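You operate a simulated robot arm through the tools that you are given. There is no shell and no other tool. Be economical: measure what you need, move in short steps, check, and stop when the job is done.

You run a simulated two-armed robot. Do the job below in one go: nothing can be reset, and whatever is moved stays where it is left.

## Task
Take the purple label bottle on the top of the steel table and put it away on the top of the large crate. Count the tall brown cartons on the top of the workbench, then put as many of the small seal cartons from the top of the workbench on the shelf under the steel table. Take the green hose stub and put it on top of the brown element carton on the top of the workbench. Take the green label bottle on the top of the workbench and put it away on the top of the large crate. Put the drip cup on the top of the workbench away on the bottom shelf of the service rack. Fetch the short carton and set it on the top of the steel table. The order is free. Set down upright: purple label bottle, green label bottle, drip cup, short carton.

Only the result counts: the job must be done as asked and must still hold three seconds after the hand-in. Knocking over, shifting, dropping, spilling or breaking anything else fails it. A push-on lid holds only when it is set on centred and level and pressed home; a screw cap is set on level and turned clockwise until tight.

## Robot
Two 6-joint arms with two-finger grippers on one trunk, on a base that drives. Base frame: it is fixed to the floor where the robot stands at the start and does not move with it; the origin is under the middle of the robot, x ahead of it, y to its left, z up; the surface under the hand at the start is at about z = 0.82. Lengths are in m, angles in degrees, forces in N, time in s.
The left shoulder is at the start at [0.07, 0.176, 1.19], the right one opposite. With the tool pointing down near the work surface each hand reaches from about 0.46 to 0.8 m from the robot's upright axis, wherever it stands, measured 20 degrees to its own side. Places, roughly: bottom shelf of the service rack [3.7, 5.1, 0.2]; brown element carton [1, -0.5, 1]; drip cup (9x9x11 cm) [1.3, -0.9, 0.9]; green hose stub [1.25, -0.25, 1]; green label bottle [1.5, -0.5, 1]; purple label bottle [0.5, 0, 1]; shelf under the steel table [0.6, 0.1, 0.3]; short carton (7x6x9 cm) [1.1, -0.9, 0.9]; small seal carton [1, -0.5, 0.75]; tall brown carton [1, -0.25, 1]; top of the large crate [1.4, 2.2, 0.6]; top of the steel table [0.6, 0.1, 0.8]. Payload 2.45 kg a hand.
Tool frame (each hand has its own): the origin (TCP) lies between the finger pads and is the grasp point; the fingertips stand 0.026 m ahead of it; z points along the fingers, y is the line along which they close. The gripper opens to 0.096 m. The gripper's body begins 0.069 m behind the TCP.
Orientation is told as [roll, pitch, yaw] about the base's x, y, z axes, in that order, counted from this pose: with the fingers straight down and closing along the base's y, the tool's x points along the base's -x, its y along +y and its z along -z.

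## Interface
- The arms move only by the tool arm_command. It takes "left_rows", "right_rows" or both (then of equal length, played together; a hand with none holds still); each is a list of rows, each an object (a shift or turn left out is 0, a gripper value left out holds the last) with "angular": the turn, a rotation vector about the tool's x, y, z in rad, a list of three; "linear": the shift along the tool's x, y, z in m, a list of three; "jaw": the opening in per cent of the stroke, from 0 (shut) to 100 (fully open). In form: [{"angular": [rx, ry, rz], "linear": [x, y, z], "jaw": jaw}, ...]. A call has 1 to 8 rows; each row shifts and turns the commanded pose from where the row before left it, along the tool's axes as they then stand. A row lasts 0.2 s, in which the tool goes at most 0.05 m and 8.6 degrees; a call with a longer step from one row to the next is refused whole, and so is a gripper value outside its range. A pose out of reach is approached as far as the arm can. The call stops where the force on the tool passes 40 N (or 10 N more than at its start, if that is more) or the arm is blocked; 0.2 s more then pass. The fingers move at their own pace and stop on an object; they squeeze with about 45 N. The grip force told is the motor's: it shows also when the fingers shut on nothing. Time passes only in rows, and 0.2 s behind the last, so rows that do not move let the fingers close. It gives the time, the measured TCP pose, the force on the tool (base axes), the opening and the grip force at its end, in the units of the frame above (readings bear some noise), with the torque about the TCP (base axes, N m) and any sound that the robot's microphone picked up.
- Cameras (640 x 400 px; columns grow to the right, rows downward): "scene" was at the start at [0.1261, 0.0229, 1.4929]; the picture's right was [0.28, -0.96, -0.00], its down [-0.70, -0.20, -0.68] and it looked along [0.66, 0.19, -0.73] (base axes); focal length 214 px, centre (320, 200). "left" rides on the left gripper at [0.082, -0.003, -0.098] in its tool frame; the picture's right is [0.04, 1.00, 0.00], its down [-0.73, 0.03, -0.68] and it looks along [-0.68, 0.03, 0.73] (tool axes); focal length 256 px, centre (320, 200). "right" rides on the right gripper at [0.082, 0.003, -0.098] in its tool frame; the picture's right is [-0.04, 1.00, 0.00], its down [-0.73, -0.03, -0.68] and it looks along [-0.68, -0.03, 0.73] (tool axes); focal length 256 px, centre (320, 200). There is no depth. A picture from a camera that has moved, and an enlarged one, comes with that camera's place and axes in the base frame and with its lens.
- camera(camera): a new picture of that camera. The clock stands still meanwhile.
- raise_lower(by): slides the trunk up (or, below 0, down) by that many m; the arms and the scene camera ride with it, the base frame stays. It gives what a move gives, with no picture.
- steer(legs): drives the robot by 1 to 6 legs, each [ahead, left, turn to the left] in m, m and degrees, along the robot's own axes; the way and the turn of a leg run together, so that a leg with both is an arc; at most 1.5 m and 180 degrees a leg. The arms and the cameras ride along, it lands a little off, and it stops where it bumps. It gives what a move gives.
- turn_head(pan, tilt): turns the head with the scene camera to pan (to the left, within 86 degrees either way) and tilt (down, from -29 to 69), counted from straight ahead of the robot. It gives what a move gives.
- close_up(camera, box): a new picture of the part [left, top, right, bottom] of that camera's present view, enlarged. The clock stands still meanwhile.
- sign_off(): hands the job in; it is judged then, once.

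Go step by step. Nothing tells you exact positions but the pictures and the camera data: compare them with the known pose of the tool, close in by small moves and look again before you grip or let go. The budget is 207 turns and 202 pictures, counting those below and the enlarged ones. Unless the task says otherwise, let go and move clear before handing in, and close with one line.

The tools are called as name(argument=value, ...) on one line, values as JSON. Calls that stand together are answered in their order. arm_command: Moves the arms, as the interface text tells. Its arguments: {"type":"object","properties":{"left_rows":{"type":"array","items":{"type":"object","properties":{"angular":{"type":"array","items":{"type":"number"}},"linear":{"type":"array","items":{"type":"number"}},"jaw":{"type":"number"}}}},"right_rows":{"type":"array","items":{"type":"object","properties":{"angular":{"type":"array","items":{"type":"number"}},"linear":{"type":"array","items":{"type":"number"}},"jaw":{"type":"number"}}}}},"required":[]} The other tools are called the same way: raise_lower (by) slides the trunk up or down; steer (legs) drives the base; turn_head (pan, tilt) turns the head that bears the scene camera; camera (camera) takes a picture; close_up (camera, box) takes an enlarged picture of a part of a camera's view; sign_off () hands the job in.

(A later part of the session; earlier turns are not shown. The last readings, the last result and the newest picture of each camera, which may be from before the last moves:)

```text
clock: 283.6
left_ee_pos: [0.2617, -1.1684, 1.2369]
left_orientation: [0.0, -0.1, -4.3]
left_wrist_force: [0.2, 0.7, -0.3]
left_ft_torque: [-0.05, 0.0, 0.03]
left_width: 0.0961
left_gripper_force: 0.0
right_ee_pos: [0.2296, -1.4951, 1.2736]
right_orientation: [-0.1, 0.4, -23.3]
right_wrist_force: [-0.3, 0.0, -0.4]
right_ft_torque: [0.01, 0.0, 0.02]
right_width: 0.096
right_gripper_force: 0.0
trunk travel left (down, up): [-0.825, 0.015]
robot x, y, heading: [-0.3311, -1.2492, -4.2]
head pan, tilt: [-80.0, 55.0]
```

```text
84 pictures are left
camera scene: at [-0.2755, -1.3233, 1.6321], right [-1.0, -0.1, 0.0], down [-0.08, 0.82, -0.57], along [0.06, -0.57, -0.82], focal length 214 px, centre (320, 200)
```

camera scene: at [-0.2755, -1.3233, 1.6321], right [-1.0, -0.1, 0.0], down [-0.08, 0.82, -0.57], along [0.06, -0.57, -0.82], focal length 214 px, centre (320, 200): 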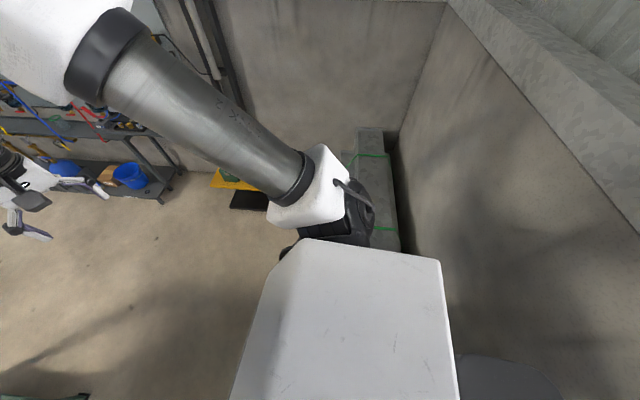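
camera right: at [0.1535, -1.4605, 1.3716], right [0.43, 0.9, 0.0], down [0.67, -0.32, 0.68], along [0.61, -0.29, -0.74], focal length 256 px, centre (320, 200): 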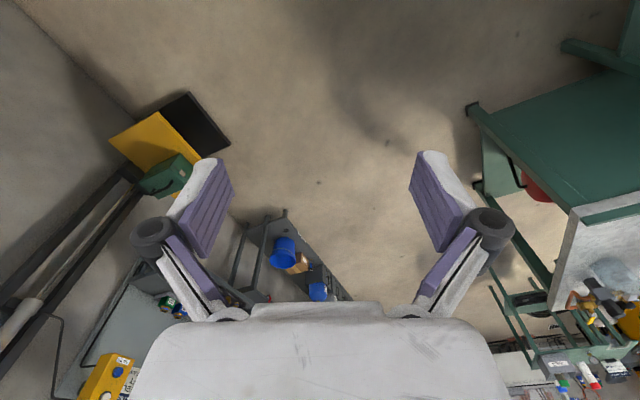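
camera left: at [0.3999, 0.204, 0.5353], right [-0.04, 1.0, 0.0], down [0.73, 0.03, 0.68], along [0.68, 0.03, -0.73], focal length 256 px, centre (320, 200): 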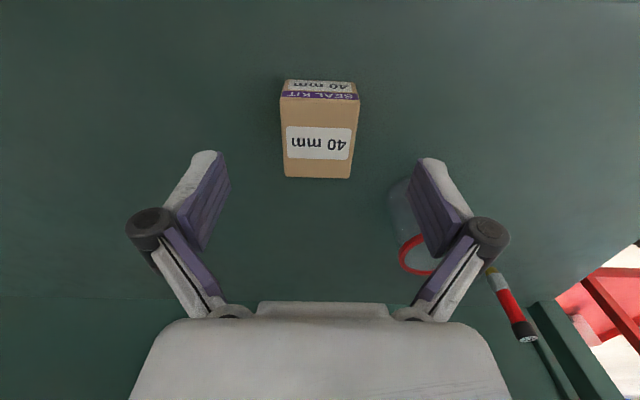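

It was the heavy block pallet at the rear right; move off forward and go on around the bench.

steer(legs=[[0.6, 0.03, 4.3], [0.6, -0.33, 0], [1.26, 0, 0], [0, 0, 180], [0, -0.88, 0]])

turn_head(pan=0, tilt=50)

camera(camera="scene")

camera(camera="right")

```text
clock: 307.9
left_ee_pos: [1.4055, -0.8544, 1.2373]
left_orientation: [-0.1, -0.1, -169.4]
left_wrist_force: [-0.3, 0.2, -0.6]
left_ft_torque: [0.0, -0.02, 0.01]
left_width: 0.096
left_gripper_force: 0.1
right_ee_pos: [1.3523, -0.5303, 1.2735]
right_orientation: [0.0, 0.3, 171.7]
right_wrist_force: [0.0, 0.5, -0.3]
right_ft_torque: [0.03, -0.01, 0.03]
right_width: 0.0959
right_gripper_force: 0.1
trunk travel left (down, up): [-0.825, 0.015]
robot x, y, heading: [1.9562, -0.6233, -169.5]
head pan, tilt: [-80.0, 55.0]
```

```text
clock: 309.4
left_ee_pos: [1.406, -0.8535, 1.2365]
left_orientation: [0.0, -0.1, -169.4]
left_wrist_force: [1.3, 0.3, 0.0]
left_ft_torque: [0.0, -0.01, -0.03]
left_width: 0.096
left_gripper_force: 0.1
right_ee_pos: [1.351, -0.5304, 1.2739]
right_orientation: [-0.1, 0.5, 171.6]
right_wrist_force: [-0.3, 0.7, -0.2]
right_ft_torque: [-0.01, 0.03, 0.0]
right_width: 0.096
right_gripper_force: 0.1
trunk travel left (down, up): [-0.825, 0.015]
robot x, y, heading: [1.9567, -0.625, -169.4]
head pan, tilt: [0.0, 50.0]
```

```text
83 pictures are left
camera scene: at [1.8311, -0.646, 1.6386], right [-0.18, 0.98, 0.0], down [0.75, 0.14, -0.64], along [-0.63, -0.12, -0.77], focal length 214 px, centre (320, 200)
```

scene: 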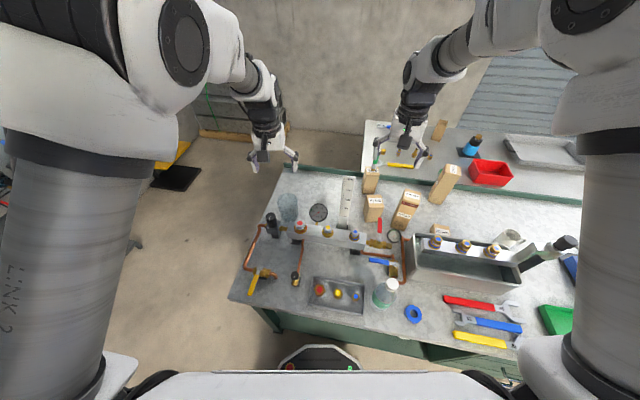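

```text
82 pictures are left
camera right: at [1.4309, -0.5447, 1.3711], right [-0.18, -0.98, 0.0], down [-0.73, 0.13, 0.67], along [-0.66, 0.13, -0.74], focal length 256 px, centre (320, 200)
```

right: 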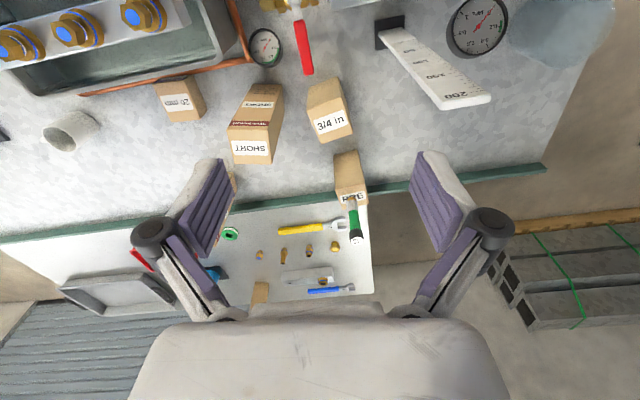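

Heading drifted ~11° but the place is fine; the stub still stands on the PRE carton. Zoom on the green-label bottle.

close_up(camera="scene", box=[340, 240, 440, 320])

```text
5.00 times, centred on (390, 280) of scene
camera zoom: at [1.8311, -0.646, 1.6386], right [-0.18, 0.98, 0.0], down [0.75, 0.14, -0.64], along [-0.63, -0.12, -0.77], focal length 1072 px, centre (-30, -200)
```

zoom: 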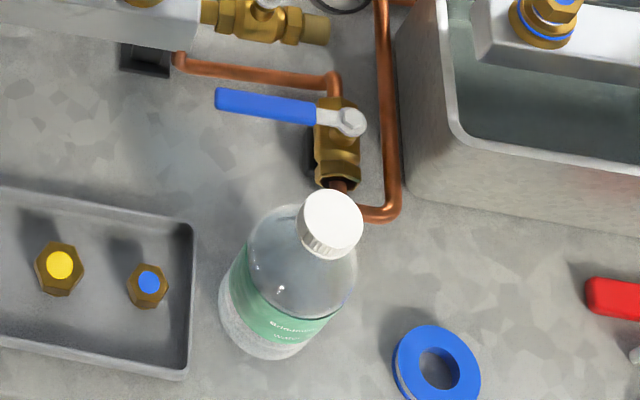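

Bottle at about [1.593, -0.484]. Back up a little and straighten so the right hand is above it.

steer(legs=[[-0.2, 0.1, -10]])

camera(camera="right")

```text
clock: 311.1
left_ee_pos: [1.5817, -0.8355, 1.2362]
left_orientation: [-0.1, 0.1, -178.9]
left_wrist_force: [0.4, 0.6, -0.9]
left_ft_torque: [-0.03, 0.0, 0.01]
left_width: 0.0962
left_gripper_force: 0.0
right_ee_pos: [1.5827, -0.5071, 1.2721]
right_orientation: [-0.2, 0.5, 162.0]
right_wrist_force: [-0.6, -0.2, -0.5]
right_ft_torque: [0.0, -0.05, 0.04]
right_width: 0.096
right_gripper_force: 0.1
trunk travel left (down, up): [-0.825, 0.015]
robot x, y, heading: [2.1691, -0.7043, -179.6]
head pan, tilt: [0.0, 50.0]
```

```text
80 pictures are left
camera right: at [1.6584, -0.5347, 1.3696], right [-0.35, -0.94, 0.0], down [-0.69, 0.26, 0.67], along [-0.63, 0.23, -0.74], focal length 256 px, centre (320, 200)
```

right: 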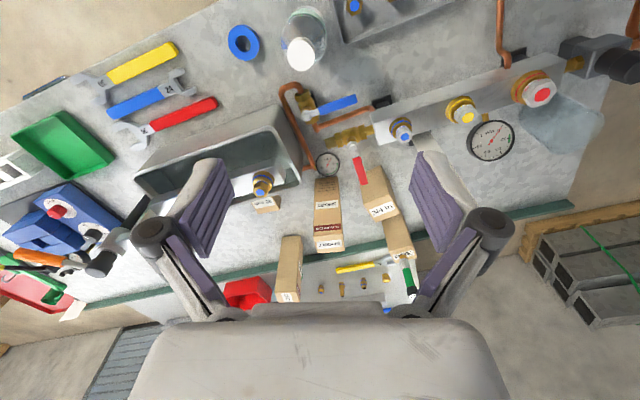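

arm_command(right_rows=[{"linear": [0.004, -0.0235, 0.02]}, {"linear": [0, 0, 0.045]}, {"linear": [0, 0, 0.045]}, {"linear": [0, 0, 0.045]}, {"linear": [0, 0, 0.045]}, {"linear": [0, 0, 0.045]}])

camera(camera="right")

```text
clock: 312.5
left_ee_pos: [1.5826, -0.8355, 1.2367]
left_orientation: [0.0, 0.0, -179.0]
left_wrist_force: [-0.2, -0.4, -0.7]
left_ft_torque: [-0.01, -0.04, -0.04]
left_width: 0.0962
left_gripper_force: 0.0
right_ee_pos: [1.5965, -0.4877, 1.025]
right_orientation: [0.0, 0.4, 162.0]
right_wrist_force: [0.6, -0.3, 0.5]
right_ft_torque: [0.01, 0.01, -0.01]
right_width: 0.0957
right_gripper_force: 0.1
trunk travel left (down, up): [-0.825, 0.015]
robot x, y, heading: [2.1643, -0.7022, -179.2]
head pan, tilt: [0.0, 50.0]
```

```text
79 pictures are left
camera right: at [1.671, -0.5162, 1.1242], right [-0.35, -0.94, 0.0], down [-0.69, 0.25, 0.67], along [-0.63, 0.23, -0.74], focal length 256 px, centre (320, 200)
```

right: 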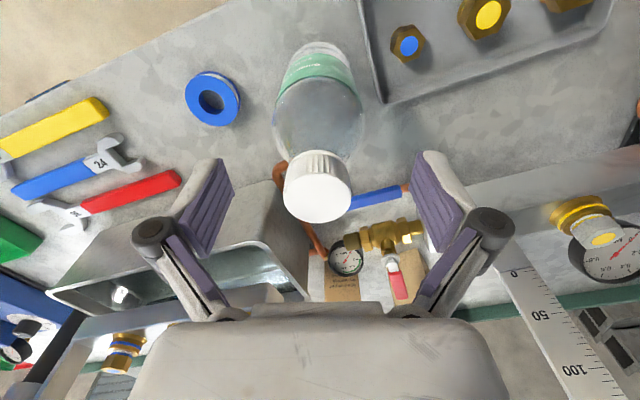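

Centred. Lower, close, lift.

arm_command(right_rows=[{"linear": [0, 0, 0.03]}, {"linear": [0, 0, 0.026]}, {"jaw": 0}, {"jaw": 0}, {"jaw": 0}])

arm_command(right_rows=[{"linear": [0, 0, -0.01]}, {"linear": [0, 0, -0.03]}, {"linear": [0, 0, -0.04]}, {"linear": [0, 0, -0.04]}, {"linear": [0, 0, -0.04]}, {"linear": [0, 0, -0.04]}, {"linear": [0, 0, -0.04]}])

camera(camera="right")

```text
clock: 313.7
left_ee_pos: [1.5838, -0.836, 1.236]
left_orientation: [0.0, 0.0, -179.0]
left_wrist_force: [0.7, 0.1, -0.3]
left_ft_torque: [-0.02, -0.01, -0.01]
left_width: 0.0959
left_gripper_force: 0.1
right_ee_pos: [1.598, -0.4867, 0.9697]
right_orientation: [-0.1, 0.4, 162.0]
right_wrist_force: [-0.8, 0.1, 0.3]
right_ft_torque: [-0.04, 0.03, -0.02]
right_width: 0.0627
right_gripper_force: 44.6
trunk travel left (down, up): [-0.825, 0.015]
robot x, y, heading: [2.1664, -0.6993, -179.2]
head pan, tilt: [0.0, 50.0]
```

```text
clock: 315.3
left_ee_pos: [1.5855, -0.8356, 1.2379]
left_orientation: [-0.1, -0.1, -179.1]
left_wrist_force: [0.3, 0.0, 0.0]
left_ft_torque: [0.0, -0.02, -0.01]
left_width: 0.0961
left_gripper_force: 0.0
right_ee_pos: [1.5997, -0.4879, 1.2153]
right_orientation: [-0.1, 0.4, 162.0]
right_wrist_force: [0.8, 0.5, -3.6]
right_ft_torque: [-0.03, 0.02, 0.01]
right_width: 0.0626
right_gripper_force: 45.1
trunk travel left (down, up): [-0.825, 0.015]
robot x, y, heading: [2.1679, -0.7028, -179.0]
head pan, tilt: [0.0, 50.0]
```

```text
78 pictures are left
camera right: at [1.6751, -0.5153, 1.313], right [-0.35, -0.94, 0.0], down [-0.69, 0.26, 0.67], along [-0.63, 0.23, -0.74], focal length 256 px, centre (320, 200)
```

right: 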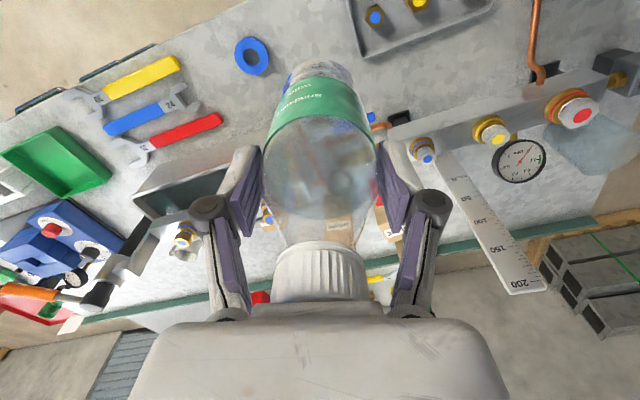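

Green bottle held. Go to the bench end for the drip cup.

steer(legs=[[0, 0.9, 0], [0, 0, -91], [0, 0.77, 0]])

turn_head(pan=5, tilt=50)

camera(camera="scene")

camera(camera="left")

```text
clock: 327.6
left_ee_pos: [1.2985, -0.9824, 1.2362]
left_orientation: [0.0, 0.0, 89.2]
left_wrist_force: [1.6, -0.4, -0.1]
left_ft_torque: [-0.03, -0.01, -0.01]
left_width: 0.096
left_gripper_force: 0.1
right_ee_pos: [1.647, -1.0073, 1.2139]
right_orientation: [0.0, 0.4, 70.3]
right_wrist_force: [-1.1, -0.5, -3.5]
right_ft_torque: [0.01, 0.02, -0.01]
right_width: 0.0624
right_gripper_force: 45.3
trunk travel left (down, up): [-0.825, 0.015]
robot x, y, heading: [1.4106, -1.5656, 89.0]
head pan, tilt: [0.0, 50.0]
```

```text
clock: 328.3
left_ee_pos: [1.2984, -0.9826, 1.2367]
left_orientation: [-0.1, 0.0, 89.2]
left_wrist_force: [-0.2, 0.8, 0.6]
left_ft_torque: [-0.03, 0.0, 0.03]
left_width: 0.0958
left_gripper_force: 0.0
right_ee_pos: [1.6465, -1.0061, 1.214]
right_orientation: [-0.1, 0.4, 70.3]
right_wrist_force: [0.7, -0.2, -4.3]
right_ft_torque: [-0.01, 0.01, -0.02]
right_width: 0.0625
right_gripper_force: 44.8
trunk travel left (down, up): [-0.825, 0.015]
robot x, y, heading: [1.4153, -1.5696, 89.2]
head pan, tilt: [5.0, 50.0]
```

```text
77 pictures are left
camera scene: at [1.4086, -1.4398, 1.6385], right [1.0, 0.07, 0.0], down [0.05, -0.76, -0.64], along [-0.05, 0.64, -0.77], focal length 214 px, centre (320, 200)
```

scene: 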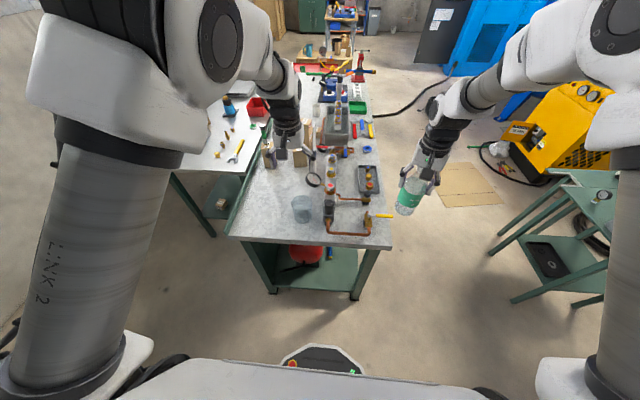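

```text
76 pictures are left
camera left: at [1.3, -1.0636, 1.334], right [-1.0, -0.03, 0.0], down [-0.02, 0.73, 0.68], along [-0.02, 0.68, -0.73], focal length 256 px, centre (320, 200)
```

left: 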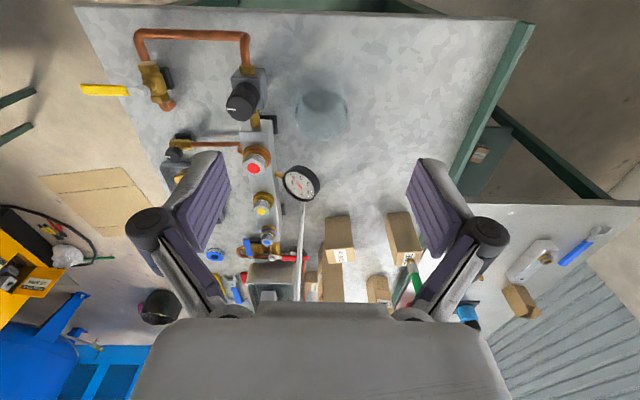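

Zoom on the cup from both cameras.

close_up(camera="scene", box=[270, 175, 350, 235])

close_up(camera="left", box=[260, 60, 380, 160])

```text
6.67 times, centred on (310, 205) of scene
camera zoom: at [1.4086, -1.4398, 1.6385], right [1.0, 0.07, 0.0], down [0.05, -0.76, -0.64], along [-0.05, 0.64, -0.77], focal length 1430 px, centre (387, 167)
```

zoom: 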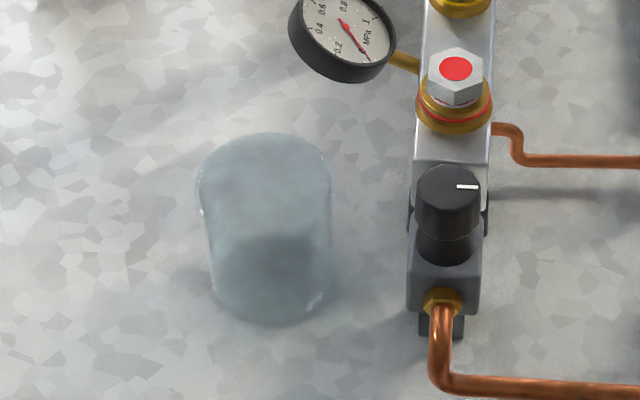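

```text
4.00 times, centred on (320, 110) of left
camera zoom: at [1.3, -1.0636, 1.334], right [-1.0, -0.03, 0.0], down [-0.02, 0.73, 0.68], along [-0.02, 0.68, -0.73], focal length 1024 px, centre (320, 560)
```

zoom: 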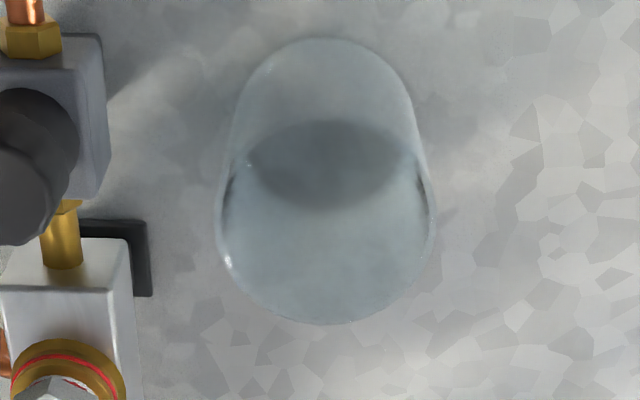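

The cup is a ~82 mm cylinder centred near [1.292, -0.892]. I'll tilt the left tool 45° forward (needed later for the rack) and take the cup around its body.

arm_command(left_rows=[{"angular": [0, -0.131, 0]}, {"angular": [0, -0.131, 0]}, {"angular": [0, -0.131, 0]}, {"angular": [0, -0.131, 0]}, {"angular": [0, -0.131, 0]}, {"angular": [0, -0.131, 0]}])

camera(camera="left")

```text
clock: 329.7
left_ee_pos: [1.2736, -0.968, 1.245]
left_orientation: [-6.9, -37.9, 94.2]
left_wrist_force: [0.0, -0.5, -0.6]
left_ft_torque: [-0.02, -0.01, 0.0]
left_width: 0.096
left_gripper_force: 0.0
left hand out of reach, approached as far as the arm can: row 4, 5, 6
right_ee_pos: [1.6459, -1.0069, 1.2134]
right_orientation: [-0.2, 0.5, 70.4]
right_wrist_force: [-0.1, 1.2, -3.9]
right_ft_torque: [0.0, 0.01, -0.01]
right_width: 0.0624
right_gripper_force: 44.7
trunk travel left (down, up): [-0.825, 0.015]
robot x, y, heading: [1.4133, -1.5673, 89.1]
head pan, tilt: [5.0, 50.0]
```

```text
73 pictures are left
camera left: at [1.2744, -1.0939, 1.2717], right [-0.99, -0.03, -0.12], down [-0.12, 0.16, 0.98], along [-0.01, 0.99, -0.16], focal length 256 px, centre (320, 200)
```

left: 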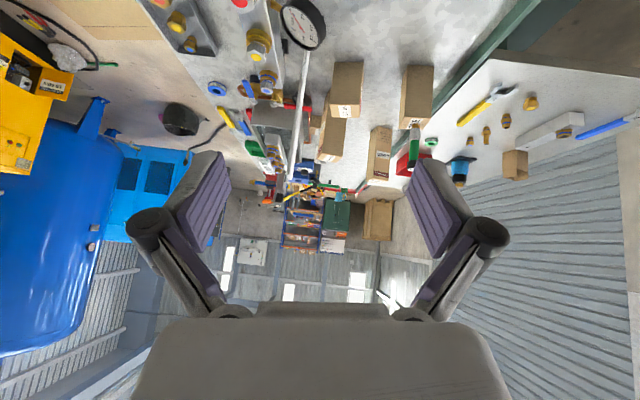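

The tilt ran into the arm's inner limit; back off a little and stretch the hand out and down first.

steer(legs=[[-0.1, 0, 0]])

arm_command(left_rows=[{"linear": [0.013, 0, 0.039]}, {"linear": [0.013, 0, 0.039]}, {"linear": [0.013, 0, 0.039]}, {"linear": [0.013, 0, 0.039]}, {"linear": [0.01, 0, 0.039]}, {"linear": [0.01, 0, 0.039]}])

```text
clock: 330.8
left_ee_pos: [1.2724, -1.0644, 1.2438]
left_orientation: [-6.9, -37.7, 94.3]
left_wrist_force: [0.7, 0.2, 0.9]
left_ft_torque: [-0.04, -0.02, 0.0]
left_width: 0.0958
left_gripper_force: 0.1
right_ee_pos: [1.6438, -1.103, 1.2126]
right_orientation: [0.0, 0.6, 70.3]
right_wrist_force: [-0.4, -0.7, -4.3]
right_ft_torque: [-0.05, 0.0, -0.01]
right_width: 0.0627
right_gripper_force: 45.2
trunk travel left (down, up): [-0.825, 0.015]
robot x, y, heading: [1.4095, -1.6678, 89.2]
head pan, tilt: [5.0, 50.0]
```

```text
clock: 332.2
left_ee_pos: [1.2901, -0.9582, 1.053]
left_orientation: [-8.3, -36.6, 94.1]
left_wrist_force: [-0.5, 0.5, -1.3]
left_ft_torque: [0.01, -0.04, -0.01]
left_width: 0.096
left_gripper_force: 0.1
left hand out of reach, approached as far as the arm can: row 4, 5, 6
right_ee_pos: [1.6429, -1.1054, 1.2127]
right_orientation: [-0.2, 0.5, 70.3]
right_wrist_force: [-0.4, 0.6, -3.1]
right_ft_torque: [-0.03, 0.01, 0.01]
right_width: 0.0623
right_gripper_force: 44.9
trunk travel left (down, up): [-0.825, 0.015]
robot x, y, heading: [1.4099, -1.6698, 89.1]
head pan, tilt: [5.0, 50.0]
```

That tilt aligns the tool with the sloping forearm (wrist singularity). With the trunk lower the forearm lies flatter, so back off, lower the trunk 0.3 m and bring the hand up relative to it.

steer(legs=[[-0.2, 0, 0]])

raise_lower(by=-0.3)

arm_command(left_rows=[{"linear": [-0.024, 0, -0.0305]}, {"linear": [-0.024, 0, -0.0305]}, {"linear": [-0.024, 0, -0.0305]}, {"linear": [-0.024, 0, -0.0305]}, {"linear": [-0.024, 0, -0.0305]}, {"linear": [-0.024, 0, -0.0305]}, {"linear": [-0.024, 0, -0.0305]}])

```text
clock: 333.8
left_ee_pos: [1.2861, -1.1553, 1.0517]
left_orientation: [-8.3, -36.5, 94.2]
left_wrist_force: [0.3, 0.5, 0.1]
left_ft_torque: [0.0, 0.01, -0.01]
left_width: 0.0958
left_gripper_force: 0.0
right_ee_pos: [1.6399, -1.3021, 1.2117]
right_orientation: [-0.1, 0.5, 70.5]
right_wrist_force: [-0.4, 0.5, -4.6]
right_ft_torque: [0.0, 0.04, -0.02]
right_width: 0.0623
right_gripper_force: 45.2
trunk travel left (down, up): [-0.825, 0.015]
robot x, y, heading: [1.4086, -1.867, 89.4]
head pan, tilt: [5.0, 50.0]
```

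```text
clock: 336.8
left_ee_pos: [1.2857, -1.1593, 0.7539]
left_orientation: [-8.4, -36.6, 94.2]
left_wrist_force: [0.0, 0.2, -0.2]
left_ft_torque: [0.0, 0.0, 0.01]
left_width: 0.096
left_gripper_force: 0.1
right_ee_pos: [1.639, -1.3061, 0.915]
right_orientation: [0.0, 0.5, 70.5]
right_wrist_force: [0.1, -0.1, -3.6]
right_ft_torque: [0.03, 0.0, -0.02]
right_width: 0.0623
right_gripper_force: 45.0
trunk travel left (down, up): [-0.525, 0.315]
robot x, y, heading: [1.4092, -1.868, 89.0]
head pan, tilt: [5.0, 50.0]
```

```text
clock: 338.4
left_ee_pos: [1.2526, -1.1507, 1.0249]
left_orientation: [-8.3, -36.6, 94.2]
left_wrist_force: [-1.0, 0.3, -0.2]
left_ft_torque: [0.01, 0.0, 0.01]
left_width: 0.0961
left_gripper_force: 0.0
right_ee_pos: [1.6392, -1.3061, 0.9141]
right_orientation: [-0.1, 0.4, 70.5]
right_wrist_force: [-0.3, -0.5, -4.2]
right_ft_torque: [0.05, 0.01, 0.01]
right_width: 0.0625
right_gripper_force: 44.4
trunk travel left (down, up): [-0.525, 0.315]
robot x, y, heading: [1.4142, -1.866, 89.5]
head pan, tilt: [5.0, 50.0]
```

arm_command(left_rows=[{"angular": [-0.0415, -0.0735, 0.0325]}, {"angular": [-0.0415, -0.0735, 0.0325]}, {}])

camera(camera="left")

```text
clock: 339.2
left_ee_pos: [1.2536, -1.1511, 1.0237]
left_orientation: [-0.9, -45.3, 90.2]
left_wrist_force: [0.1, 0.2, -0.2]
left_ft_torque: [-0.01, 0.03, -0.03]
left_width: 0.096
left_gripper_force: 0.0
right_ee_pos: [1.6387, -1.3058, 0.9138]
right_orientation: [-0.1, 0.4, 70.5]
right_wrist_force: [0.0, -0.2, -3.0]
right_ft_torque: [-0.06, -0.02, 0.0]
right_width: 0.0624
right_gripper_force: 45.0
trunk travel left (down, up): [-0.525, 0.315]
robot x, y, heading: [1.4113, -1.8661, 89.5]
head pan, tilt: [5.0, 50.0]
```

```text
72 pictures are left
camera left: at [1.2549, -1.2786, 1.0338], right [-1.0, -0.02, -0.04], down [-0.04, 0.03, 1.0], along [-0.02, 1.0, -0.03], focal length 256 px, centre (320, 200)
```

left: 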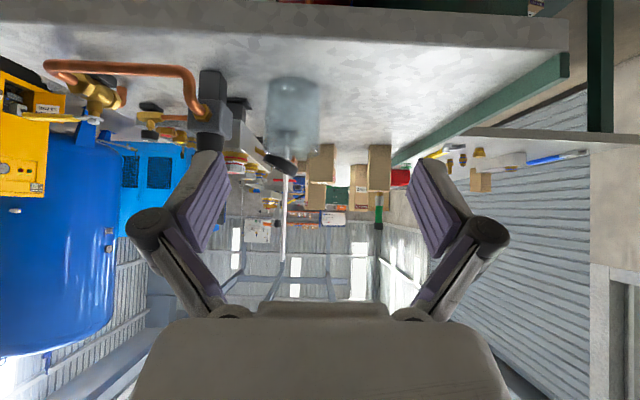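

Tilt is now a clean 45°. Shift sideways 4 cm, drive forward 17 cm, and look.

arm_command(left_rows=[{"angular": [-0.015, 0, 0], "linear": [0, -0.021, 0]}, {"linear": [0, -0.021, 0]}])

steer(legs=[[0.16, 0, 0]])

camera(camera="left")

camera(camera="scene")

```text
clock: 339.8
left_ee_pos: [1.2933, -1.1486, 1.0244]
left_orientation: [-0.8, -45.4, 91.1]
left_wrist_force: [0.1, -0.3, -0.4]
left_ft_torque: [0.02, -0.01, -0.01]
left_width: 0.0961
left_gripper_force: 0.0
right_ee_pos: [1.6397, -1.3057, 0.9137]
right_orientation: [0.0, 0.5, 70.5]
right_wrist_force: [-0.2, 0.4, -4.0]
right_ft_torque: [-0.03, 0.0, 0.04]
right_width: 0.0623
right_gripper_force: 45.1
trunk travel left (down, up): [-0.525, 0.315]
robot x, y, heading: [1.4109, -1.8715, 89.1]
head pan, tilt: [5.0, 50.0]
```

```text
clock: 341.2
left_ee_pos: [1.2994, -0.985, 1.0238]
left_orientation: [-0.8, -45.3, 90.7]
left_wrist_force: [-0.3, -0.2, 0.2]
left_ft_torque: [0.02, 0.02, 0.03]
left_width: 0.0961
left_gripper_force: 0.0
right_ee_pos: [1.6441, -1.1426, 0.9134]
right_orientation: [-0.1, 0.4, 70.2]
right_wrist_force: [0.2, -0.3, -4.3]
right_ft_torque: [-0.01, -0.02, 0.02]
right_width: 0.0623
right_gripper_force: 44.7
trunk travel left (down, up): [-0.525, 0.315]
robot x, y, heading: [1.4112, -1.7078, 89.1]
head pan, tilt: [5.0, 50.0]
```

```text
71 pictures are left
camera left: at [1.303, -1.1124, 1.0347], right [-1.0, -0.03, -0.04], down [-0.04, 0.03, 1.0], along [-0.03, 1.0, -0.03], focal length 256 px, centre (320, 200)
```

left: 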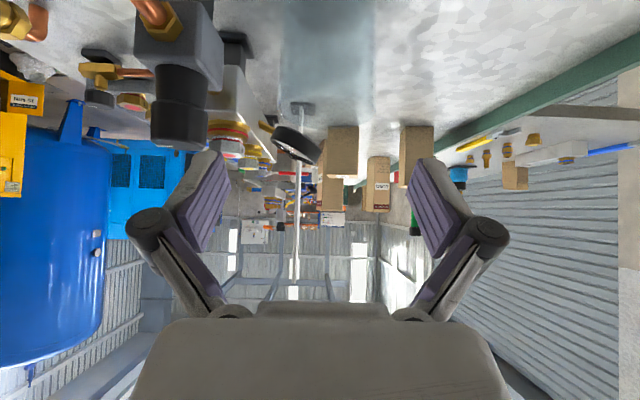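

```text
70 pictures are left
camera scene: at [1.4066, -1.5757, 1.3385], right [1.0, 0.07, 0.0], down [0.05, -0.76, -0.64], along [-0.05, 0.64, -0.77], focal length 214 px, centre (320, 200)
```

scene: 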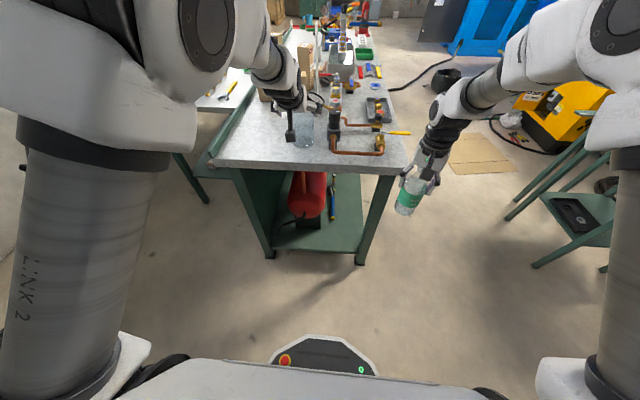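

Cup centre ≈ x 1.290; the hand is 8 mm too far right. Correct and advance halfway along the fingers.

arm_command(left_rows=[{"angular": [-0.014, 0, 0], "linear": [0, 0.008, 0]}, {"linear": [0, 0, 0.03]}, {"linear": [0, 0, 0.03]}])

camera(camera="left")

close_up(camera="scene", box=[260, 80, 360, 170])

```text
clock: 342.1
left_ee_pos: [1.292, -0.94, 0.9825]
left_orientation: [0.2, -45.3, 90.7]
left_wrist_force: [-0.3, 1.1, 0.9]
left_ft_torque: [-0.01, -0.02, 0.0]
left_width: 0.0959
left_gripper_force: 0.0
right_ee_pos: [1.6449, -1.1429, 0.9124]
right_orientation: [-0.1, 0.4, 70.1]
right_wrist_force: [0.2, 0.1, -4.3]
right_ft_torque: [-0.02, 0.02, -0.01]
right_width: 0.0623
right_gripper_force: 45.1
trunk travel left (down, up): [-0.525, 0.315]
robot x, y, heading: [1.4116, -1.706, 89.0]
head pan, tilt: [5.0, 50.0]
```

```text
69 pictures are left
camera left: at [1.2966, -1.0685, 0.9922], right [-1.0, -0.04, -0.03], down [-0.03, 0.03, 1.0], along [-0.04, 1.0, -0.03], focal length 256 px, centre (320, 200)
```

left: 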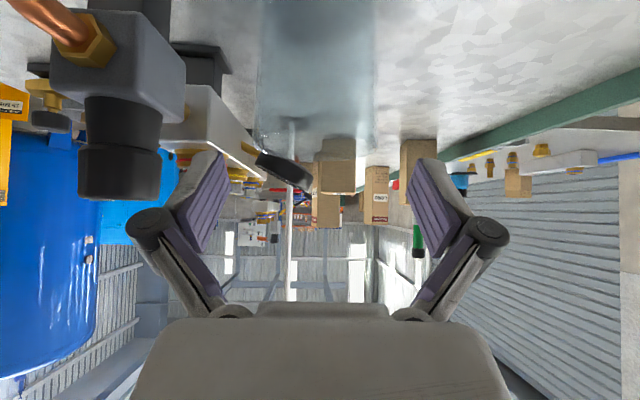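

```text
4.44 times, centred on (310, 125) of scene
camera zoom: at [1.4064, -1.5753, 1.3385], right [1.0, 0.07, 0.0], down [0.05, -0.76, -0.64], along [-0.05, 0.64, -0.77], focal length 953 px, centre (364, 533)
```

zoom: 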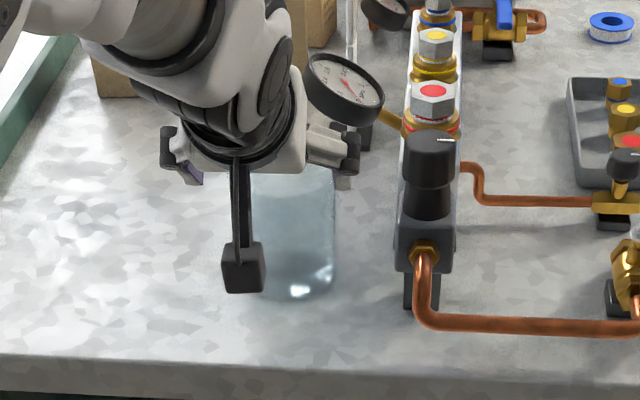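

Well centred. Advance the rest and close.

arm_command(left_rows=[{"linear": [0, 0.002, 0.034]}, {"linear": [0, 0, 0.034]}])

camera(camera="left")

close_up(camera="scene", box=[260, 80, 360, 170])

```text
clock: 342.6
left_ee_pos: [1.2904, -0.8924, 0.9342]
left_orientation: [0.2, -45.3, 90.7]
left_wrist_force: [0.4, 0.2, 0.1]
left_ft_torque: [0.0, -0.06, 0.0]
left_width: 0.096
left_gripper_force: 0.0
right_ee_pos: [1.6447, -1.143, 0.9123]
right_orientation: [-0.1, 0.6, 70.2]
right_wrist_force: [-0.1, 0.1, -4.8]
right_ft_torque: [0.02, -0.01, -0.01]
right_width: 0.0626
right_gripper_force: 44.7
trunk travel left (down, up): [-0.525, 0.315]
robot x, y, heading: [1.4126, -1.7035, 89.0]
head pan, tilt: [5.0, 50.0]
```

```text
67 pictures are left
camera left: at [1.2948, -1.0202, 0.944], right [-1.0, -0.04, -0.03], down [-0.03, 0.03, 1.0], along [-0.04, 1.0, -0.04], focal length 256 px, centre (320, 200)
```

left: 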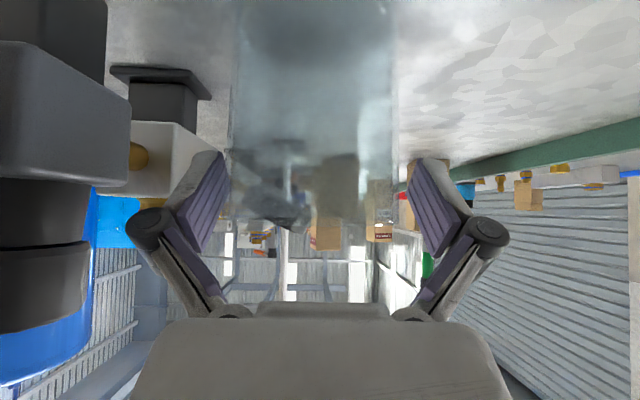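

```text
4.44 times, centred on (310, 125) of scene
camera zoom: at [1.4063, -1.5751, 1.3385], right [1.0, 0.07, 0.0], down [0.05, -0.77, -0.64], along [-0.05, 0.64, -0.77], focal length 953 px, centre (364, 533)
```

zoom: 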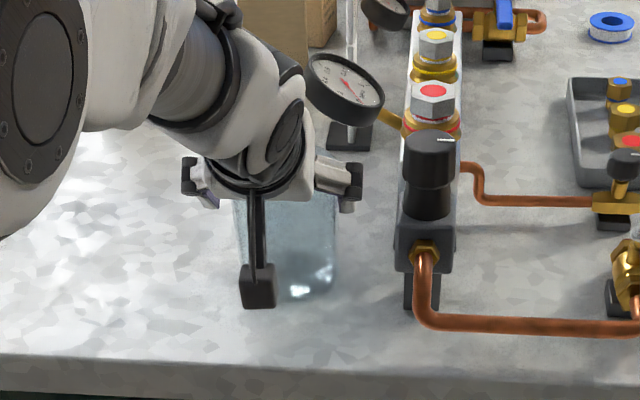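

The fingers straddle the cup. Close on it.

arm_command(left_rows=[{"jaw": 60}, {"jaw": 0}, {"jaw": 0}])

camera(camera="left")

```text
clock: 343.4
left_ee_pos: [1.2912, -0.8941, 0.9356]
left_orientation: [0.2, -45.4, 90.7]
left_wrist_force: [-0.3, 2.9, 6.8]
left_ft_torque: [0.33, -0.17, 0.02]
left_width: 0.0832
left_gripper_force: 44.7
right_ee_pos: [1.6449, -1.1433, 0.9146]
right_orientation: [-0.2, 0.4, 70.2]
right_wrist_force: [-0.4, 0.0, -4.1]
right_ft_torque: [-0.02, 0.0, -0.01]
right_width: 0.0623
right_gripper_force: 44.3
trunk travel left (down, up): [-0.525, 0.315]
robot x, y, heading: [1.4112, -1.7058, 89.2]
head pan, tilt: [5.0, 50.0]
```

```text
65 pictures are left
camera left: at [1.2952, -1.0214, 0.9457], right [-1.0, -0.04, -0.03], down [-0.03, 0.03, 1.0], along [-0.04, 1.0, -0.03], focal length 256 px, centre (320, 200)
```

left: 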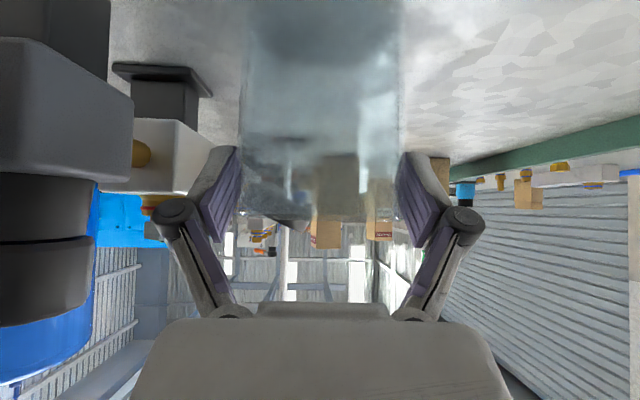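

Gripped at 83 mm. Lift with the trunk so the tilt stays fixed, then check.

raise_lower(by=0.2)

camera(camera="scene")

```text
clock: 345.6
left_ee_pos: [1.2906, -0.8935, 1.1345]
left_orientation: [0.2, -45.3, 90.7]
left_wrist_force: [0.5, 0.2, 0.2]
left_ft_torque: [0.01, 0.01, 0.03]
left_width: 0.0829
left_gripper_force: 44.8
right_ee_pos: [1.6439, -1.1432, 1.1142]
right_orientation: [-0.1, 0.4, 70.2]
right_wrist_force: [-0.7, -0.6, -4.1]
right_ft_torque: [0.02, 0.0, -0.01]
right_width: 0.0623
right_gripper_force: 44.8
trunk travel left (down, up): [-0.725, 0.115]
robot x, y, heading: [1.411, -1.7047, 89.1]
head pan, tilt: [5.0, 50.0]
```

```text
64 pictures are left
camera scene: at [1.4067, -1.5757, 1.5385], right [1.0, 0.07, 0.0], down [0.05, -0.76, -0.64], along [-0.05, 0.64, -0.77], focal length 214 px, centre (320, 200)
```

scene: 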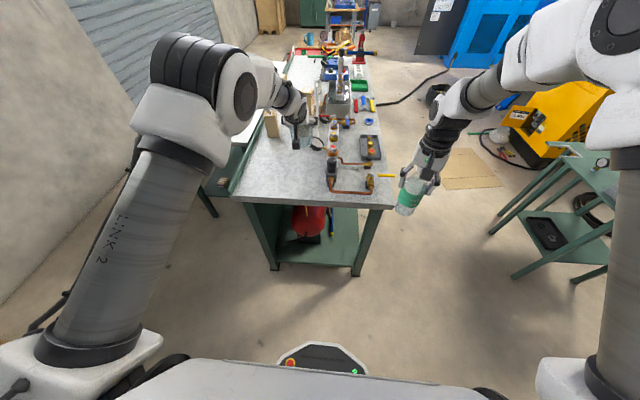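

Cup lifted. Now travel: back off, strafe along to x≈-0.05 keeping heading 90°.

steer(legs=[[-0.12, 0, 1], [0, 0.73, 0], [0, 0.73, 0]])

camera(camera="left")

```text
clock: 353.7
left_ee_pos: [-0.1588, -1.0202, 1.1333]
left_orientation: [-0.2, -45.2, 92.5]
left_wrist_force: [-0.7, -0.4, -0.4]
left_ft_torque: [0.0, -0.04, -0.05]
left_width: 0.0826
left_gripper_force: 45.0
right_ee_pos: [0.201, -1.2584, 1.1143]
right_orientation: [-0.2, 0.3, 71.9]
right_wrist_force: [-1.0, -0.8, -3.3]
right_ft_torque: [-0.02, -0.04, 0.0]
right_width: 0.0623
right_gripper_force: 45.3
trunk travel left (down, up): [-0.725, 0.115]
robot x, y, heading: [-0.0109, -1.8256, 90.8]
head pan, tilt: [5.0, 50.0]
stopped in leg 3: the robot was blocked; the commanded pose is now the measured one
```

```text
63 pictures are left
camera left: at [-0.1515, -1.1472, 1.1439], right [-1.0, -0.07, -0.03], down [-0.03, 0.03, 1.0], along [-0.07, 1.0, -0.04], focal length 256 px, centre (320, 200)
```

left: 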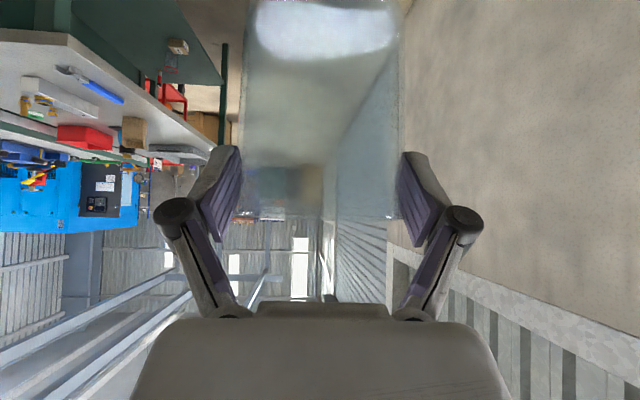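

Touched the pallet edge lightly; move off it and drive ahead along the front of the steel table.

steer(legs=[[0.3, -0.05, 0], [1.3, 0, 0], [1.1, 0, 0]])

turn_head(pan=-40, tilt=35)

camera(camera="scene")

```text
clock: 367.0
left_ee_pos: [-0.1364, 1.6581, 1.1336]
left_orientation: [0.2, -45.3, 92.2]
left_wrist_force: [-0.6, -1.2, -1.1]
left_ft_torque: [0.0, 0.0, 0.03]
left_width: 0.0818
left_gripper_force: 44.6
right_ee_pos: [0.2258, 1.4173, 1.1137]
right_orientation: [-0.2, 0.6, 71.5]
right_wrist_force: [-0.6, 0.0, -3.6]
right_ft_torque: [0.02, 0.0, 0.02]
right_width: 0.0623
right_gripper_force: 44.9
trunk travel left (down, up): [-0.725, 0.115]
robot x, y, heading: [0.008, 0.8522, 90.5]
head pan, tilt: [5.0, 50.0]
```

```text
clock: 368.1
left_ee_pos: [-0.1349, 1.6569, 1.1341]
left_orientation: [0.2, -45.2, 92.1]
left_wrist_force: [1.1, -0.2, -1.2]
left_ft_torque: [-0.01, -0.01, -0.01]
left_width: 0.0819
left_gripper_force: 44.9
right_ee_pos: [0.2249, 1.417, 1.1128]
right_orientation: [0.0, 0.5, 71.6]
right_wrist_force: [-0.4, 0.4, -3.3]
right_ft_torque: [-0.03, 0.01, -0.02]
right_width: 0.0624
right_gripper_force: 45.3
trunk travel left (down, up): [-0.725, 0.115]
robot x, y, heading: [0.01, 0.8496, 90.2]
head pan, tilt: [-40.0, 35.0]
```

```text
62 pictures are left
camera scene: at [0.0607, 0.9698, 1.5602], right [0.77, -0.64, 0.0], down [-0.36, -0.44, -0.82], along [0.52, 0.63, -0.57], focal length 214 px, centre (320, 200)
```

scene: 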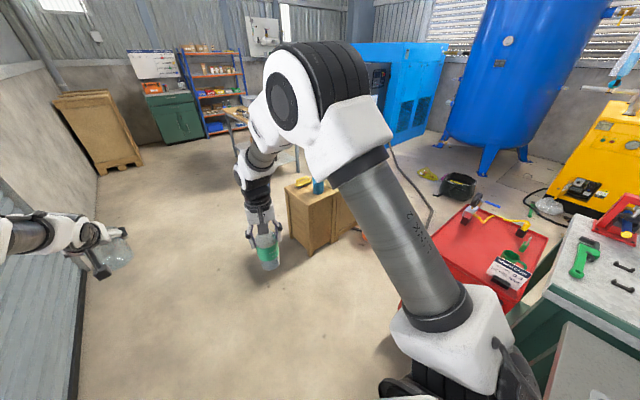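

Path clear. Drive to the crate as before.

steer(legs=[[0.32, -0.35, 0], [0.33, -0.46, -24]])

turn_head(pan=-15, tilt=55)

camera(camera="scene")

```text
clock: 372.8
left_ee_pos: [0.6997, 2.1585, 1.1359]
left_orientation: [0.1, -45.4, 78.5]
left_wrist_force: [-0.2, 0.5, -0.1]
left_ft_torque: [-0.02, 0.01, -0.01]
left_width: 0.0817
left_gripper_force: 44.9
right_ee_pos: [0.9934, 1.8371, 1.1161]
right_orientation: [-0.1, 0.3, 57.9]
right_wrist_force: [0.5, -1.1, -3.3]
right_ft_torque: [0.0, 0.01, 0.01]
right_width: 0.0621
right_gripper_force: 44.9
trunk travel left (down, up): [-0.725, 0.115]
robot x, y, heading: [0.6476, 1.3393, 76.8]
head pan, tilt: [-40.0, 35.0]
stopped in leg 2: the robot was blocked; the commanded pose is now the measured one
```

```text
clock: 373.7
left_ee_pos: [0.7037, 2.1623, 1.1332]
left_orientation: [0.2, -45.1, 78.2]
left_wrist_force: [0.2, -0.1, -1.2]
left_ft_torque: [0.0, 0.0, 0.0]
left_width: 0.0818
left_gripper_force: 45.2
right_ee_pos: [0.9972, 1.841, 1.1135]
right_orientation: [0.0, 0.5, 57.8]
right_wrist_force: [-0.1, -0.5, -4.2]
right_ft_torque: [-0.02, 0.03, -0.02]
right_width: 0.0619
right_gripper_force: 44.9
trunk travel left (down, up): [-0.725, 0.115]
robot x, y, heading: [0.6474, 1.3382, 76.9]
head pan, tilt: [-15.0, 55.0]
```

```text
61 pictures are left
camera scene: at [0.6944, 1.4574, 1.5319], right [0.88, -0.48, 0.0], down [-0.39, -0.72, -0.57], along [0.27, 0.5, -0.82], focal length 214 px, centre (320, 200)
```

scene: 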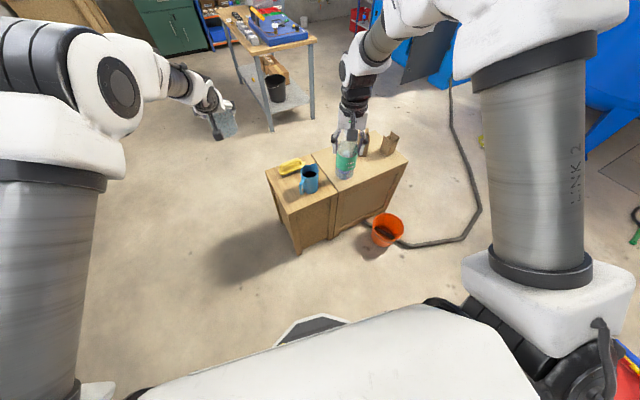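

Touched the trolley corner; step away left, go ahead, and come in from further north as on the first visit.

steer(legs=[[0.03, 0.05, 0], [0.2, 0, 0], [0.02, -0.19, -9]])

camera(camera="scene")

camera(camera="right")

```text
clock: 377.0
left_ee_pos: [1.0251, 2.3408, 1.1343]
left_orientation: [0.1, -45.2, 69.3]
left_wrist_force: [-1.1, -0.5, -1.3]
left_ft_torque: [-0.02, 0.01, -0.01]
left_width: 0.0816
left_gripper_force: 45.2
right_ee_pos: [1.2639, 1.9793, 1.114]
right_orientation: [-0.2, 0.3, 48.7]
right_wrist_force: [-1.5, -0.1, -3.6]
right_ft_torque: [0.0, 0.03, 0.03]
right_width: 0.0621
right_gripper_force: 45.0
trunk travel left (down, up): [-0.725, 0.115]
robot x, y, heading: [0.8427, 1.5442, 67.5]
head pan, tilt: [-15.0, 55.0]
```

```text
60 pictures are left
camera scene: at [0.9038, 1.6472, 1.5321], right [0.79, -0.61, 0.0], down [-0.5, -0.65, -0.57], along [0.35, 0.45, -0.82], focal length 214 px, centre (320, 200)
```

scene: 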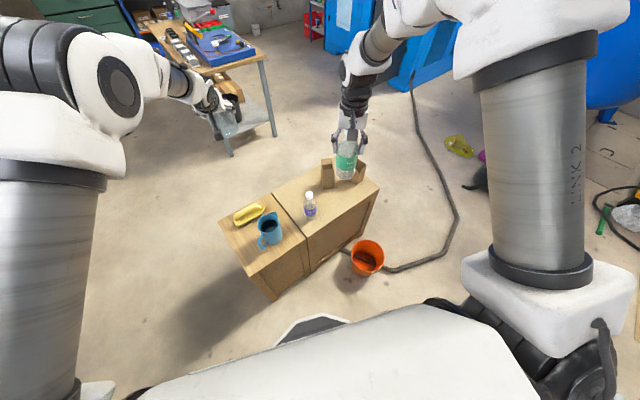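

```text
59 pictures are left
camera right: at [1.2069, 1.9207, 1.2124], right [-0.72, 0.69, 0.0], down [0.51, 0.54, 0.67], along [0.47, 0.49, -0.74], focal length 256 px, centre (320, 200)
```

right: 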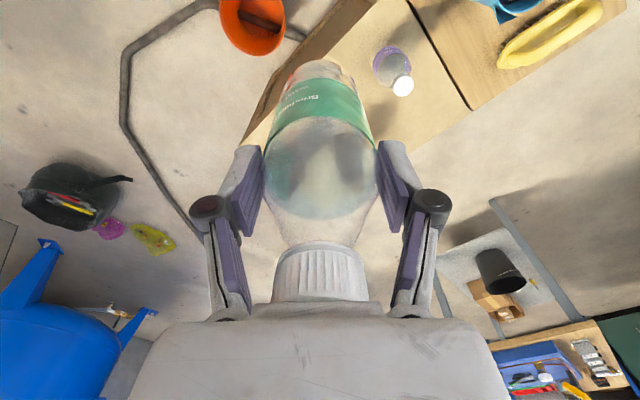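

arm_command(right_rows=[{"linear": [-0.045, 0.01, 0]}, {"linear": [-0.045, 0.01, 0]}, {"linear": [-0.045, 0.01, 0]}])

raise_lower(by=-0.16)

arm_command(right_rows=[{"linear": [0, 0, 0.045]}, {"linear": [0, 0, 0.045]}, {"linear": [0, 0, 0.045]}, {"linear": [0, 0, 0.045]}])

camera(camera="right")

close_up(camera="scene", box=[230, 90, 410, 230])

```text
clock: 377.8
left_ee_pos: [1.0292, 2.3426, 1.1333]
left_orientation: [0.1, -45.1, 69.2]
left_wrist_force: [0.2, 0.1, -0.4]
left_ft_torque: [-0.03, 0.02, 0.02]
left_width: 0.082
left_gripper_force: 44.6
right_ee_pos: [1.3332, 2.101, 1.1118]
right_orientation: [-0.2, 0.8, 48.7]
right_wrist_force: [0.6, 0.3, -3.8]
right_ft_torque: [0.0, 0.02, 0.01]
right_width: 0.0621
right_gripper_force: 45.0
trunk travel left (down, up): [-0.725, 0.115]
robot x, y, heading: [0.8433, 1.5417, 67.5]
head pan, tilt: [-15.0, 55.0]
```

```text
clock: 379.6
left_ee_pos: [1.0272, 2.3411, 0.9749]
left_orientation: [0.1, -45.2, 69.3]
left_wrist_force: [-0.1, -1.0, -0.5]
left_ft_torque: [-0.01, -0.01, 0.01]
left_width: 0.0818
left_gripper_force: 44.9
right_ee_pos: [1.3312, 2.0995, 0.9527]
right_orientation: [-0.1, 0.3, 48.6]
right_wrist_force: [-0.4, 0.4, -4.4]
right_ft_torque: [0.0, 0.02, 0.0]
right_width: 0.0619
right_gripper_force: 45.7
trunk travel left (down, up): [-0.565, 0.275]
robot x, y, heading: [0.8465, 1.5389, 67.6]
head pan, tilt: [-15.0, 55.0]
```

```text
clock: 380.6
left_ee_pos: [1.0296, 2.3428, 0.9733]
left_orientation: [0.1, -45.1, 69.3]
left_wrist_force: [0.6, 0.4, -0.5]
left_ft_torque: [0.01, 0.01, 0.04]
left_width: 0.0817
left_gripper_force: 44.9
right_ee_pos: [1.331, 2.099, 0.7701]
right_orientation: [-0.1, 0.6, 48.8]
right_wrist_force: [0.5, -0.4, -3.0]
right_ft_torque: [0.0, 0.02, -0.03]
right_width: 0.0622
right_gripper_force: 45.3
trunk travel left (down, up): [-0.565, 0.275]
robot x, y, heading: [0.8446, 1.5456, 67.6]
head pan, tilt: [-15.0, 55.0]
```

```text
58 pictures are left
camera right: at [1.2741, 2.0411, 0.868], right [-0.72, 0.69, 0.0], down [0.51, 0.54, 0.67], along [0.47, 0.49, -0.74], focal length 256 px, centre (320, 200)
```

right: 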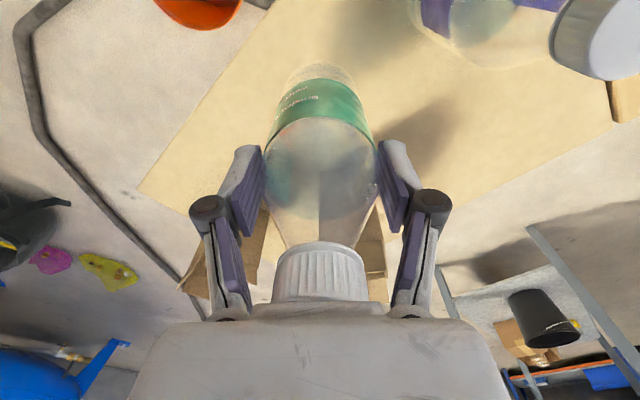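

```text
2.86 times, centred on (320, 160) of scene
camera zoom: at [0.9075, 1.6486, 1.3719], right [0.79, -0.61, 0.0], down [-0.5, -0.65, -0.57], along [0.35, 0.45, -0.82], focal length 613 px, centre (320, 314)
```

zoom: 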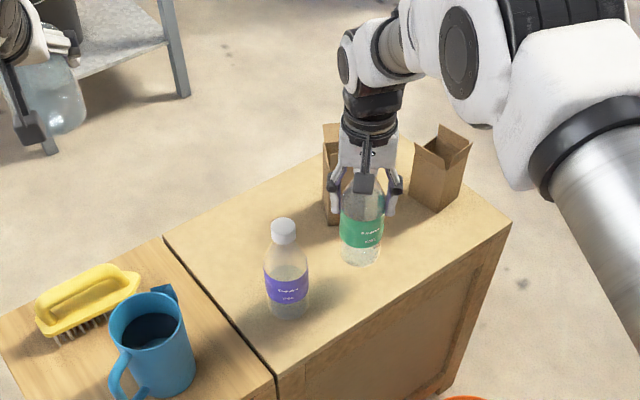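

arm_command(right_rows=[{"linear": [0, 0, 0.03]}, {"linear": [0, 0, 0.022]}, {"linear": [0, 0, 0.004]}, {"linear": [0, 0, 0.003]}])

```text
clock: 381.6
left_ee_pos: [1.0266, 2.3395, 0.9749]
left_orientation: [0.0, -45.3, 69.3]
left_wrist_force: [0.2, 0.2, -0.8]
left_ft_torque: [0.01, -0.01, 0.01]
left_width: 0.0815
left_gripper_force: 44.7
right_ee_pos: [1.3299, 2.0975, 0.7163]
right_orientation: [-0.1, 0.2, 48.7]
right_wrist_force: [-2.9, 0.5, 10.7]
right_ft_torque: [-0.14, 0.52, -0.02]
right_width: 0.0622
right_gripper_force: 45.3
trunk travel left (down, up): [-0.565, 0.275]
robot x, y, heading: [0.8424, 1.5377, 67.2]
head pan, tilt: [-15.0, 55.0]
```

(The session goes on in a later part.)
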